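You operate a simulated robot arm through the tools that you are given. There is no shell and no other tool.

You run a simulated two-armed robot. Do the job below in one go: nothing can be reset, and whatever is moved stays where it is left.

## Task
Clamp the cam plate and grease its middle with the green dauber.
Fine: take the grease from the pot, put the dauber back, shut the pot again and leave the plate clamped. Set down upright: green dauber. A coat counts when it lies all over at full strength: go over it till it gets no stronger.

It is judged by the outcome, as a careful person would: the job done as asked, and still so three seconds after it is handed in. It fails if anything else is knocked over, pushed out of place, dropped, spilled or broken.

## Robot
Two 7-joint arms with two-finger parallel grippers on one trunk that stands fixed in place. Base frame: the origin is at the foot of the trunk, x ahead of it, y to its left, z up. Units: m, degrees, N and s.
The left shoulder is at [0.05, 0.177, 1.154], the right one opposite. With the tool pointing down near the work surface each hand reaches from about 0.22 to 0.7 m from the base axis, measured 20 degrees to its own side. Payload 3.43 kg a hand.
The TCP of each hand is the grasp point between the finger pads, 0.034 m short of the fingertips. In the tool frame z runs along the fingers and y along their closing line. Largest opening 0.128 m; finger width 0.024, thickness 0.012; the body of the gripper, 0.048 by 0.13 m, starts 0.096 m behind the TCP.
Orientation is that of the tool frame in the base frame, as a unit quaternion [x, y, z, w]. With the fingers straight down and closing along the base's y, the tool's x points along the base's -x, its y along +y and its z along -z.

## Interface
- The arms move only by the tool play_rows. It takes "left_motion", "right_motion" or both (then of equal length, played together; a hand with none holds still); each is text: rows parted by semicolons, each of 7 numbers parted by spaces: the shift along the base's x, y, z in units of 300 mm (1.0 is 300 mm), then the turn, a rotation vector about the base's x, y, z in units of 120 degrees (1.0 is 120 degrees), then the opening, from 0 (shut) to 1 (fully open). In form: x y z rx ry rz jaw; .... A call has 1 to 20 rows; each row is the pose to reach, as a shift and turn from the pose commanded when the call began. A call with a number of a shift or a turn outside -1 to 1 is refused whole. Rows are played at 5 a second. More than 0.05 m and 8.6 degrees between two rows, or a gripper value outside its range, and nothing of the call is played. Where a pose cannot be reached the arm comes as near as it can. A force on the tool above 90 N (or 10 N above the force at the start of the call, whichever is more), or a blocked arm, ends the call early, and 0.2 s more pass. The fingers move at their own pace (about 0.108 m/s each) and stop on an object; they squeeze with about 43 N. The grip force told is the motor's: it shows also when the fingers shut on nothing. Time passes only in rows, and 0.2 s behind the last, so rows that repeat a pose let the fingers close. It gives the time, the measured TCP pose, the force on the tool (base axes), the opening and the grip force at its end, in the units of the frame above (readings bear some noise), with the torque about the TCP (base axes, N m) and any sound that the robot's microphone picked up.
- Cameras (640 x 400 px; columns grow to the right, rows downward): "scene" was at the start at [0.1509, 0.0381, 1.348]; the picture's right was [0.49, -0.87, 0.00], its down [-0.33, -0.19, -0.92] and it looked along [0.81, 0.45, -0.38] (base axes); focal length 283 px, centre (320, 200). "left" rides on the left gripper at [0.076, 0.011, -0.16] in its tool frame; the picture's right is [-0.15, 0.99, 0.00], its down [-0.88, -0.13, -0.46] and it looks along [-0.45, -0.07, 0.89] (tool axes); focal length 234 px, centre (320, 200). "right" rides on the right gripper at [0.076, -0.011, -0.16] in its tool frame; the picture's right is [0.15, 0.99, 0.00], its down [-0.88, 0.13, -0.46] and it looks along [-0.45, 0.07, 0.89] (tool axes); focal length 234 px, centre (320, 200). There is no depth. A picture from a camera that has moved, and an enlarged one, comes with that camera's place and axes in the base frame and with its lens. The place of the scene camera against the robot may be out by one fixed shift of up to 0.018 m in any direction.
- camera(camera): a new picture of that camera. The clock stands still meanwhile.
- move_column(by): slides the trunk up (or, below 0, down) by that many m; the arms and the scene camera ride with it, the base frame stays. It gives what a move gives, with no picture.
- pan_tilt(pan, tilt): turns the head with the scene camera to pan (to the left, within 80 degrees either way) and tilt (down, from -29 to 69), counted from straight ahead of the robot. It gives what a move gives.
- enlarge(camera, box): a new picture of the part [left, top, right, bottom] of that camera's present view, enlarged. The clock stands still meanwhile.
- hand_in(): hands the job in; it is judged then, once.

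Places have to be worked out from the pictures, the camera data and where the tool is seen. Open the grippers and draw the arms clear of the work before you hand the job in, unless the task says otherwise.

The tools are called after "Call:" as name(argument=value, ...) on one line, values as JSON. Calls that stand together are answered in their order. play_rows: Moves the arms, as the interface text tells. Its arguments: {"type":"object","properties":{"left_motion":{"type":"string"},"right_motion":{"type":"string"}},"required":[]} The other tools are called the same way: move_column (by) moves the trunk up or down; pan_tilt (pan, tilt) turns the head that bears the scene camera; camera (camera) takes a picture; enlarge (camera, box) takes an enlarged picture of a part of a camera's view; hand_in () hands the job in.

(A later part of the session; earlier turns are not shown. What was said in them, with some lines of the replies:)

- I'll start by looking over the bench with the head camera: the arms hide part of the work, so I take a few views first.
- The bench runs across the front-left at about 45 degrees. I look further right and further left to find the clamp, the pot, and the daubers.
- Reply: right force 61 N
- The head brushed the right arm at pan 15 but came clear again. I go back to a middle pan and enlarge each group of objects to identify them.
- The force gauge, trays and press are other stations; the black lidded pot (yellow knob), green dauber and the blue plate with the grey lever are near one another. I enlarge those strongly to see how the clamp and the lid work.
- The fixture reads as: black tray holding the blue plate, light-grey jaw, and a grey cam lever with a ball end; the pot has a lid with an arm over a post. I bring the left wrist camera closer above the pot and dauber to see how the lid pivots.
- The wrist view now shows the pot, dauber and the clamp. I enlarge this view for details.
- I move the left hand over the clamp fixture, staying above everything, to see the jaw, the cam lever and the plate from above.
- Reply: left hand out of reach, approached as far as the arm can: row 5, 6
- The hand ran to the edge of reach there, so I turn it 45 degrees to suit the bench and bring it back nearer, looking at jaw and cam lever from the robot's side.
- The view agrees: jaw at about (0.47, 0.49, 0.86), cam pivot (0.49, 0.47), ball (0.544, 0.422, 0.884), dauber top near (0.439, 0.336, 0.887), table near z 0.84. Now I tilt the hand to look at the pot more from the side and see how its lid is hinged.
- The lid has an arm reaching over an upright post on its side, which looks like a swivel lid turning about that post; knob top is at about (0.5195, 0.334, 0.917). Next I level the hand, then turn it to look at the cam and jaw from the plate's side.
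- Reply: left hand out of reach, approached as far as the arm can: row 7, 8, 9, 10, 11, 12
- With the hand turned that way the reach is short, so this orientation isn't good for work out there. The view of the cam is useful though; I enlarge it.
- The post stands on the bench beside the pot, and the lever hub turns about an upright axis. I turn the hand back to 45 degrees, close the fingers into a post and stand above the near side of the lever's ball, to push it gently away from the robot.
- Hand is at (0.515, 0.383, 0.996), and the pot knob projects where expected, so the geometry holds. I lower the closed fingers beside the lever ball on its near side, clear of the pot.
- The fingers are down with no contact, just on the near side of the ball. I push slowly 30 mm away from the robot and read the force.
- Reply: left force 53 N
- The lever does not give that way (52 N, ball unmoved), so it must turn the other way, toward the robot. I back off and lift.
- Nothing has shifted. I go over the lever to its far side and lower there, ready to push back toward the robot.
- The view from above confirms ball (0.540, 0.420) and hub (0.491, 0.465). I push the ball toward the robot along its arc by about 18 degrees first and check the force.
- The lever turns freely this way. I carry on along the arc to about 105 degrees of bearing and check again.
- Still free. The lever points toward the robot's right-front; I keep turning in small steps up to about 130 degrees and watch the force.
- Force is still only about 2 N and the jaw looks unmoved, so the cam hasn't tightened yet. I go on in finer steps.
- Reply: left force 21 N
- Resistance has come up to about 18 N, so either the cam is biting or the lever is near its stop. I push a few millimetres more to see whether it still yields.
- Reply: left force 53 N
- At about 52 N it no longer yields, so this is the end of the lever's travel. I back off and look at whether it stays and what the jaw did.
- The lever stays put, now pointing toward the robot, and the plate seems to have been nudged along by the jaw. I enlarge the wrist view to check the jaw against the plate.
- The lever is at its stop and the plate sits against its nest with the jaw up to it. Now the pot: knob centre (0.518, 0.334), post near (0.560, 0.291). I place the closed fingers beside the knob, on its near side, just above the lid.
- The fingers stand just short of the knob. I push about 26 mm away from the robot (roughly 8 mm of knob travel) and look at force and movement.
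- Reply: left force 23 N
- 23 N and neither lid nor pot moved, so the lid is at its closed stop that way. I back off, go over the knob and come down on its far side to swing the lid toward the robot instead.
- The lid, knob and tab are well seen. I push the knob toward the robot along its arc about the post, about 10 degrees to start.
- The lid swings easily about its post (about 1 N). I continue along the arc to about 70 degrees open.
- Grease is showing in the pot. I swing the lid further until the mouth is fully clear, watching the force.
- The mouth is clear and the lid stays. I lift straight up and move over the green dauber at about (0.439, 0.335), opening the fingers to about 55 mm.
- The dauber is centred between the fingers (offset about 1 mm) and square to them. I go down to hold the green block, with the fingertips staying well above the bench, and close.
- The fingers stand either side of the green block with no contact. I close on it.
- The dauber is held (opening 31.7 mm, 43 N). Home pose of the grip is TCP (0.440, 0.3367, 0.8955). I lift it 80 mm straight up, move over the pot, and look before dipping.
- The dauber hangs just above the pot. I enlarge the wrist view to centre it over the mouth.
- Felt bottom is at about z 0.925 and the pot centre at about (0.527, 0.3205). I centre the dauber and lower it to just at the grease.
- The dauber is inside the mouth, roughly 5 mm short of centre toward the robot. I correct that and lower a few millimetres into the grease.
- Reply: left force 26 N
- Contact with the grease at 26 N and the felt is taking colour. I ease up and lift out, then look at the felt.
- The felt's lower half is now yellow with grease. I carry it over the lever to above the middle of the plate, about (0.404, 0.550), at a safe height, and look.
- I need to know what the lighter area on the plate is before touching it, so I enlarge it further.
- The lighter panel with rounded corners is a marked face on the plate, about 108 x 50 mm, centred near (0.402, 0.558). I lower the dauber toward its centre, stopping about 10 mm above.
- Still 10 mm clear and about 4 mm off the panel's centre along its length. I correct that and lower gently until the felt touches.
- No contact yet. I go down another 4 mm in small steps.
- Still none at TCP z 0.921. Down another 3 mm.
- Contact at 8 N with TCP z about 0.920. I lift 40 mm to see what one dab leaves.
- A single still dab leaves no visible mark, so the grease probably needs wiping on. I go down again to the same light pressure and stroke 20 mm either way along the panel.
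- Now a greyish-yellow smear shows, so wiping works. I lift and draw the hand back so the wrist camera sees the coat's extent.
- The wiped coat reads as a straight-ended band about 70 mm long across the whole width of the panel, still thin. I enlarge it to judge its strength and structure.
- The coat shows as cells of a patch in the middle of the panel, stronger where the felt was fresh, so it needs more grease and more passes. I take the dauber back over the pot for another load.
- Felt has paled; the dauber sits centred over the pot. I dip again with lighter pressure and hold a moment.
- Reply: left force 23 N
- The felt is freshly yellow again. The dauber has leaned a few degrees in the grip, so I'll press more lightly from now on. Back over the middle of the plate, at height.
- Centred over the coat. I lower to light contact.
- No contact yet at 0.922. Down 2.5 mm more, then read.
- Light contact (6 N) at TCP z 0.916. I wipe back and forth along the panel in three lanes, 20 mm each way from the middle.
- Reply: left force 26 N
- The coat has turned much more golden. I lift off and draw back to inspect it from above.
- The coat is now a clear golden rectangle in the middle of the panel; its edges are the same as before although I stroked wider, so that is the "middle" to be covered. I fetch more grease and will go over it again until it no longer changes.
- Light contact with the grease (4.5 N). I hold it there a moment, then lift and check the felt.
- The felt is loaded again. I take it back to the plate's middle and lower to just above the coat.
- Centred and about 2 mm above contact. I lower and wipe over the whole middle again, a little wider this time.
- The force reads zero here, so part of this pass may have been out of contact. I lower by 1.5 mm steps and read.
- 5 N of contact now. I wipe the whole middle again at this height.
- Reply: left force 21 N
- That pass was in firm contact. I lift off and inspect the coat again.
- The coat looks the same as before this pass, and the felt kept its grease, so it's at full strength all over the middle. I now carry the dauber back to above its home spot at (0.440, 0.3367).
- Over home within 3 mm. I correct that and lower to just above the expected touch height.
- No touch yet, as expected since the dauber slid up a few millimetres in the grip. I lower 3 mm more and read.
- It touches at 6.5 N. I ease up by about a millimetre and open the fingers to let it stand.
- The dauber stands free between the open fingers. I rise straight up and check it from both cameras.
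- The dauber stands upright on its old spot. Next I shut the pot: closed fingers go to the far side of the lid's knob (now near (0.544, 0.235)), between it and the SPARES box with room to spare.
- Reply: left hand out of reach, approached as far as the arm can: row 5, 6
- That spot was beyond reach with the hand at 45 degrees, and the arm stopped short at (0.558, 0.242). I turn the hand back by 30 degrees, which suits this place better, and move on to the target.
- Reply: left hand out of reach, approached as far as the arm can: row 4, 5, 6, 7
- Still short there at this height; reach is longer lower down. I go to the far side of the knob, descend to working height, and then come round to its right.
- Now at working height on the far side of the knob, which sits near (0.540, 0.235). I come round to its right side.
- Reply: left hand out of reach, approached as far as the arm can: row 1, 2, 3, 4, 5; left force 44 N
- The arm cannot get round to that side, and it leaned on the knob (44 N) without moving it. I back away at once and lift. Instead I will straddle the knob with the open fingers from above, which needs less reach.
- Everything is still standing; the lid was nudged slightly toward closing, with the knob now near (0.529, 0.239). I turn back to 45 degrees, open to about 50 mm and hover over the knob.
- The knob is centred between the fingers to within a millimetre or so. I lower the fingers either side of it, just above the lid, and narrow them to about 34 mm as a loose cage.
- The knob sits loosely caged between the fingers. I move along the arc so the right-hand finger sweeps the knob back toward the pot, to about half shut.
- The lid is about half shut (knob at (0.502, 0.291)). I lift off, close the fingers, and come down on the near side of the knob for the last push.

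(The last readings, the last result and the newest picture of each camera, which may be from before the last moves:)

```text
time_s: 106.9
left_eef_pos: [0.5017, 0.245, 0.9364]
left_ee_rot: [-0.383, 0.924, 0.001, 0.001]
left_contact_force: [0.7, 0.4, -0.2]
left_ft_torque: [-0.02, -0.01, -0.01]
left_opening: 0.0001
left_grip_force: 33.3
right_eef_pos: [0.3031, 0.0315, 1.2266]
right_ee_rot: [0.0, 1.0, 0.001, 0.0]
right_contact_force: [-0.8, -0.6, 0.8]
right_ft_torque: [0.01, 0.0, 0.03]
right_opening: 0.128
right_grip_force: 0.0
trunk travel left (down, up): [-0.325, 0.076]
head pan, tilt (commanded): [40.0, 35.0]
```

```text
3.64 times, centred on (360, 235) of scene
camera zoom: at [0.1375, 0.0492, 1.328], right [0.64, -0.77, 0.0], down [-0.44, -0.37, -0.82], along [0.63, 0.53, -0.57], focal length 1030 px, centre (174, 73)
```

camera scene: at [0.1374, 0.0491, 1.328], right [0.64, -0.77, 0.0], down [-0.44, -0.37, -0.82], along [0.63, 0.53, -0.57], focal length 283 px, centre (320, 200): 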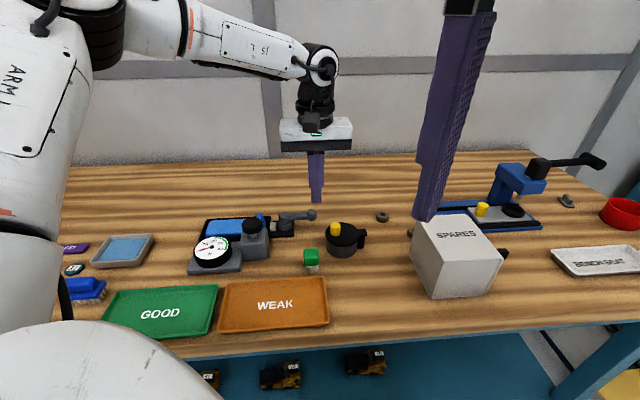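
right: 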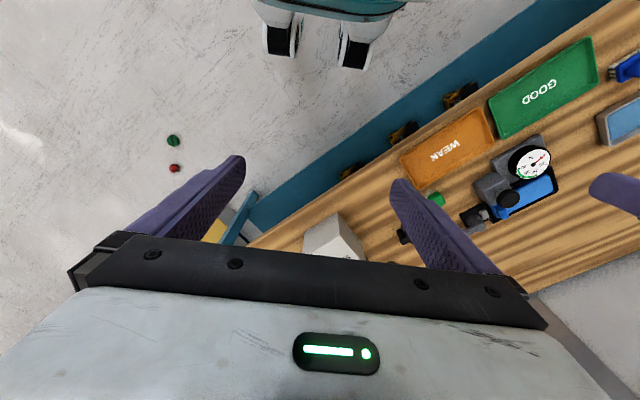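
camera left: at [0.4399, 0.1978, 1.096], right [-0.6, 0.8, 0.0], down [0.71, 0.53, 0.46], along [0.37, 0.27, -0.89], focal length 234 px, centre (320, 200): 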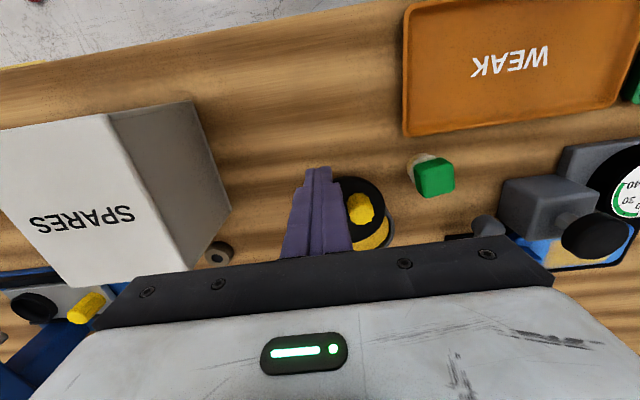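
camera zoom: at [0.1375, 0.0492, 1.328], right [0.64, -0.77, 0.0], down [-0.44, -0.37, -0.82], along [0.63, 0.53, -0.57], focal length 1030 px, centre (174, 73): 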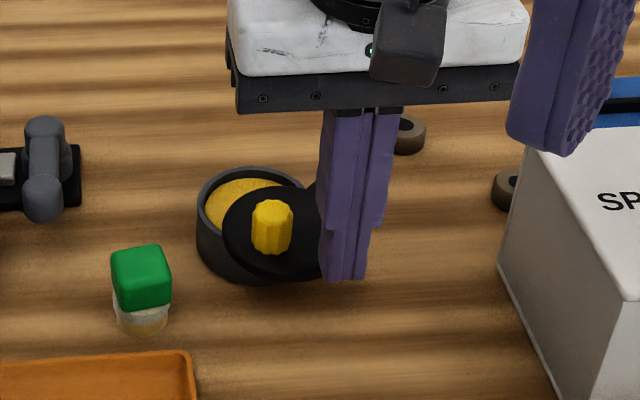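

The fingers stand on the near side of the knob. I push it along the arc toward the closed stop, ending gently.

Call:
play_rows(left_motion="-0.002 0.03 0 0 0 0 0; -0.005 0.062 0 0 0 0 0; -0.018 0.098 0 0 0 0 0; -0.024 0.137 0 0 0 0 0; -0.022 0.178 0 0 0 0 0; -0.014 0.21 0 0 0 0 0; -0.006 0.233 0 0 0 0 0; -0.006 0.233 0 0 0 0 0")

Call:
enlarge(camera="scene", box=[280, 180, 400, 270])

Call:
camera(camera="left")

```text
time_s: 108.7
left_eef_pos: [0.498, 0.3139, 0.9389]
left_ee_rot: [-0.383, 0.924, 0.001, 0.0]
left_contact_force: [0.3, -0.2, -0.7]
left_ft_torque: [0.04, 0.0, -0.01]
left_opening: 0.0
left_grip_force: 32.7
right_eef_pos: [0.3027, 0.0306, 1.2267]
right_ee_rot: [0.001, 1.0, 0.001, 0.0]
right_contact_force: [-0.4, -1.0, -0.1]
right_ft_torque: [-0.01, 0.01, -0.05]
right_opening: 0.1278
right_grip_force: 0.0
trunk travel left (down, up): [-0.325, 0.076]
head pan, tilt (commanded): [40.0, 35.0]
```

```text
4.44 times, centred on (340, 225) of scene
camera zoom: at [0.1376, 0.0492, 1.328], right [0.64, -0.77, 0.0], down [-0.44, -0.37, -0.82], along [0.63, 0.53, -0.57], focal length 1258 px, centre (231, 89)
```

zoom: 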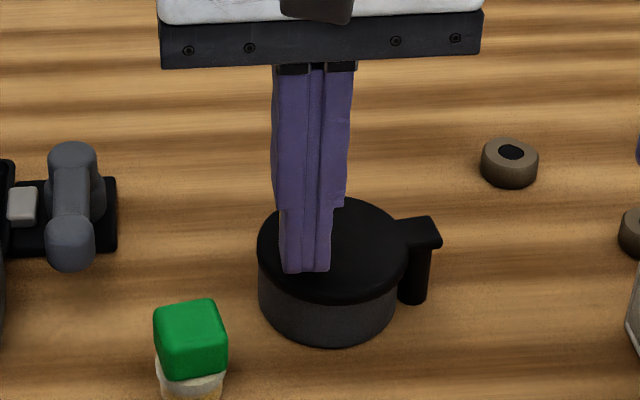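

```text
taken
camera left: at [0.4361, 0.2682, 1.0988], right [-0.6, 0.8, 0.0], down [0.71, 0.53, 0.46], along [0.37, 0.27, -0.89], focal length 234 px, centre (320, 200)
```

left: 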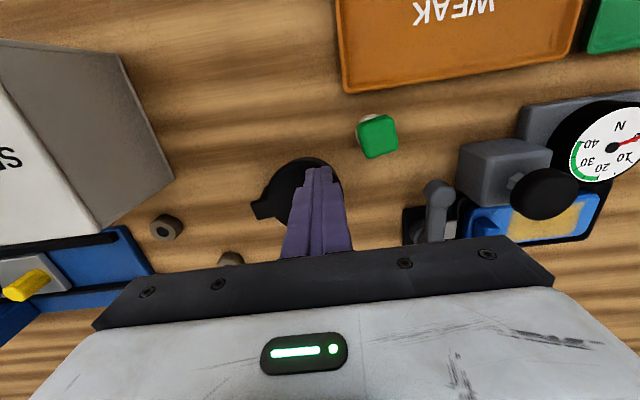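

Nearly closed, no resistance yet. I push on in small steps until I feel the closed stop.

Call:
play_rows(left_motion="0.008 0.008 0 0 0 0 0; 0.016 0.016 0 0 0 0 0; 0.022 0.022 0 0 0 0 0; 0.022 0.022 0 0 0 0 0")

Call:
enlarge(camera="scene", box=[280, 180, 400, 270])

```text
time_s: 109.7
left_eef_pos: [0.5039, 0.3196, 0.9389]
left_ee_rot: [-0.382, 0.924, -0.001, 0.0]
left_contact_force: [-5.7, -6.5, 1.4]
left_ft_torque: [-0.28, 0.08, -0.04]
left_opening: 0.0
left_grip_force: 33.3
right_eef_pos: [0.3023, 0.0293, 1.2269]
right_ee_rot: [0.0, 1.0, 0.001, 0.001]
right_contact_force: [0.5, 0.8, -0.1]
right_ft_torque: [0.0, -0.03, 0.0]
right_opening: 0.1279
right_grip_force: 0.1
trunk travel left (down, up): [-0.325, 0.076]
head pan, tilt (commanded): [40.0, 35.0]
```

```text
4.44 times, centred on (340, 225) of scene
camera zoom: at [0.1368, 0.0485, 1.3282], right [0.64, -0.77, 0.0], down [-0.44, -0.37, -0.82], along [0.63, 0.53, -0.57], focal length 1258 px, centre (231, 89)
```

zoom: 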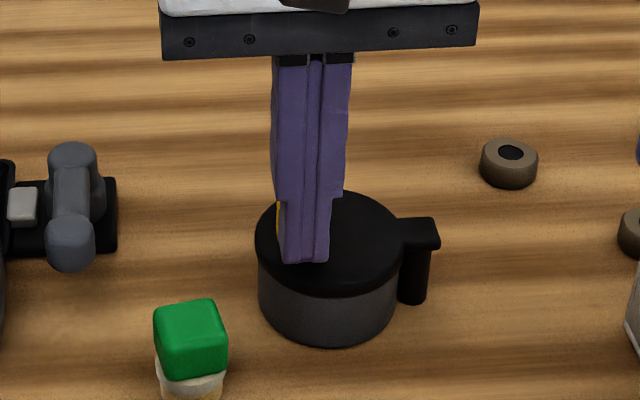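

The lid has reached its closed stop (9 N) and sits as at the start. I back off, rise, open the gripper and draw the left arm clear.

Call:
play_rows(left_motion="-0.02 -0.02 0 0 0 0 0; -0.05 -0.05 0.03 0 0 0 0; -0.05 -0.05 0.15 0 0 0 0; -0.07 -0.04 0.29 0 0 0 0; -0.14 -0.02 0.4 0 0 0 0; -0.24 0 0.5 0 0 0 0; -0.34 0.02 0.6 0 0 -0.06 0.3; -0.45 0.04 0.7 0 0 -0.12 0.6; -0.56 0.06 0.8 0 0 -0.18 0.9; -0.67 0.08 0.88 0 0 -0.24 1; -0.76 0.09 0.94 0 0 -0.3 1; -0.76 0.09 0.94 0 0 -0.36 1")

Call:
camera(camera="scene")

Call:
enlarge(camera="scene", box=[180, 180, 340, 290])

Call:
enlarge(camera="scene", box=[280, 200, 400, 285])

```text
time_s: 112.3
left_eef_pos: [0.2798, 0.3488, 1.2227]
left_ee_rot: [-0.013, 1.0, 0.0, 0.0]
left_contact_force: [0.0, 0.3, 0.2]
left_ft_torque: [0.02, 0.0, 0.0]
left_opening: 0.1279
left_grip_force: 0.0
right_eef_pos: [0.3035, 0.0303, 1.2274]
right_ee_rot: [0.0, 1.0, 0.001, -0.001]
right_contact_force: [0.0, -0.4, -0.3]
right_ft_torque: [0.0, 0.0, 0.01]
right_opening: 0.1279
right_grip_force: 0.0
trunk travel left (down, up): [-0.325, 0.076]
head pan, tilt (commanded): [40.0, 35.0]
```

```text
taken
camera scene: at [0.1377, 0.0493, 1.328], right [0.64, -0.77, 0.0], down [-0.44, -0.37, -0.82], along [0.63, 0.53, -0.57], focal length 283 px, centre (320, 200)
```

scene: 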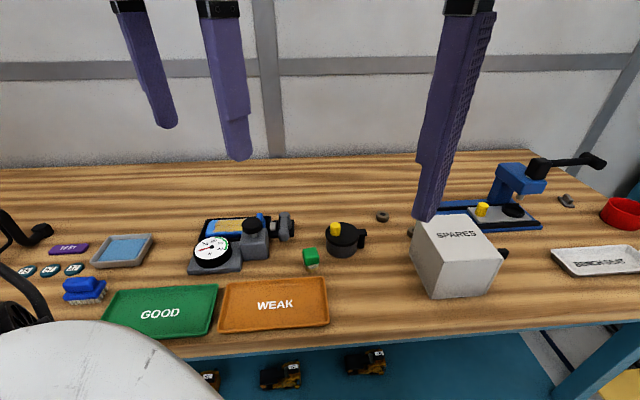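

```text
3.64 times, centred on (260, 235) of scene
camera zoom: at [0.1377, 0.0493, 1.328], right [0.64, -0.77, 0.0], down [-0.44, -0.37, -0.82], along [0.63, 0.53, -0.57], focal length 1030 px, centre (538, 73)
```

zoom: 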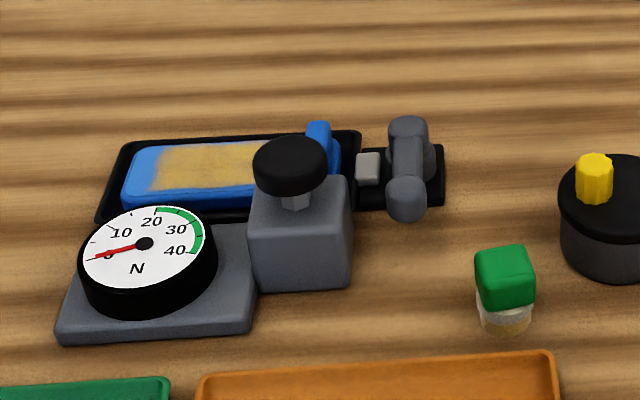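

```text
4.71 times, centred on (340, 242) of scene
camera zoom: at [0.1377, 0.0493, 1.328], right [0.64, -0.77, 0.0], down [-0.44, -0.37, -0.82], along [0.63, 0.53, -0.57], focal length 1332 px, centre (226, 0)
```

zoom: 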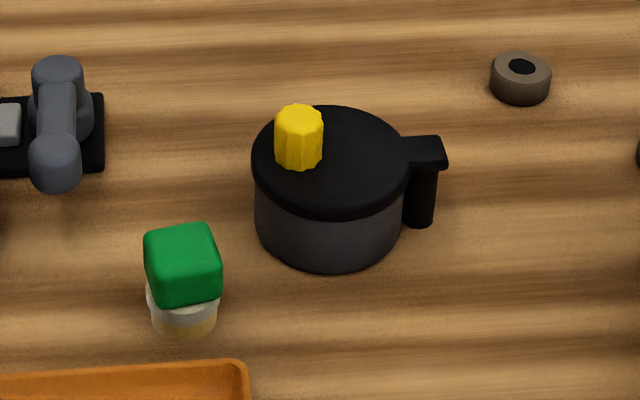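

Pot is shut, the lever is still at its clamped stop and the coat shows on the plate. I take one close look at the dauber's stance and the plate before handing in.

Call:
enlarge(camera="scene", box=[290, 235, 335, 280])

Call:
camera(camera="left")

Call:
enlarge(camera="left", box=[290, 150, 370, 240])

Call:
enlarge(camera="left", box=[340, 90, 480, 220])

```text
8.89 times, centred on (312, 258) of scene
camera zoom: at [0.1377, 0.0493, 1.328], right [0.64, -0.77, 0.0], down [-0.44, -0.37, -0.82], along [0.63, 0.53, -0.57], focal length 2517 px, centre (387, -311)
```

zoom: 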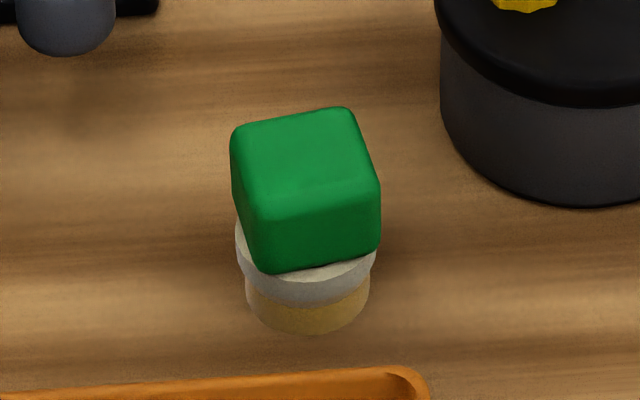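

```text
taken
camera left: at [0.2032, 0.3578, 1.3813], right [0.12, 0.99, 0.0], down [0.88, -0.11, 0.46], along [0.45, -0.05, -0.89], focal length 234 px, centre (320, 200)
```

left: 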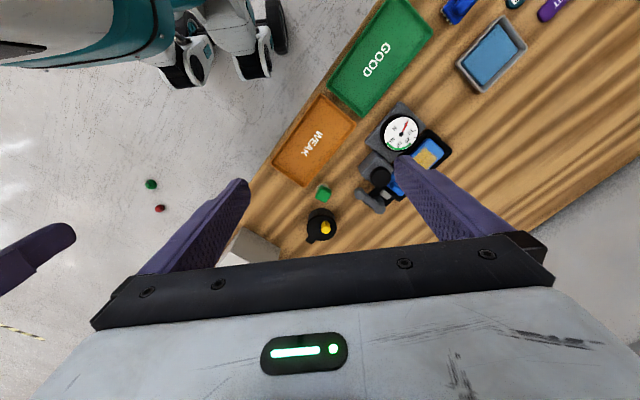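

```text
4.44 times, centred on (330, 195) of left
camera zoom: at [0.2032, 0.3578, 1.3813], right [0.12, 0.99, 0.0], down [0.88, -0.11, 0.46], along [0.45, -0.05, -0.89], focal length 1041 px, centre (276, 222)
```

zoom: 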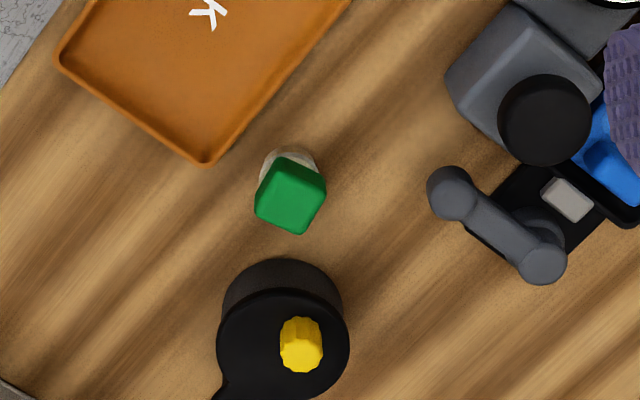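

```text
3.08 times, centred on (410, 155) of left
camera zoom: at [0.2032, 0.3578, 1.3813], right [0.12, 0.99, 0.0], down [0.88, -0.11, 0.46], along [0.45, -0.05, -0.89], focal length 720 px, centre (43, 338)
```

zoom: 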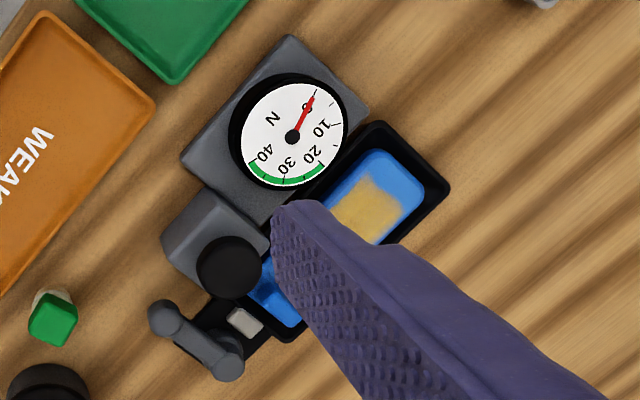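

Everything checks out: the plate is clamped with the lever at its stop, and its middle is evenly golden. The pot is shut, the dauber stands upright on its old spot, nothing else has moved, and both arms are clear with open grippers. I hand in.

Call:
hand_in()

```text
The job is handed in.
```

I clamped the cam plate, greased its middle with the green dauber, and handed the job in.

- **Clamp:** The cam lever turns only toward the robot. I pushed it to its stop at about 52 N, and it stayed there. The jaw moved only a millimetre or so, so I'm relying on the lever stop more than on the jaw's travel.
- **Grease:** I took grease from the pot and wiped it over the middle of the plate's lighter panel, an area of about 72 x 45 mm. I went over it until a further firm pass made no visible difference. I took "the middle" to be this area because the coat's edges stayed the same when I wiped wider.
- **Dauber:** It stands upright on its old spot, turned roughly 15 degrees from how it stood at first.
- **Pot:** The lid is back against its closed stop. While closing it, the hand briefly leaned on the lid knob with 44 N, which nudged the lid toward shut and disturbed nothing else that I could see.

The final pictures show nothing else moved. Both arms are clear with their grippers open. Very early on, the head camera brushed the right arm (about 60 N) and came clear with no sign of harm.
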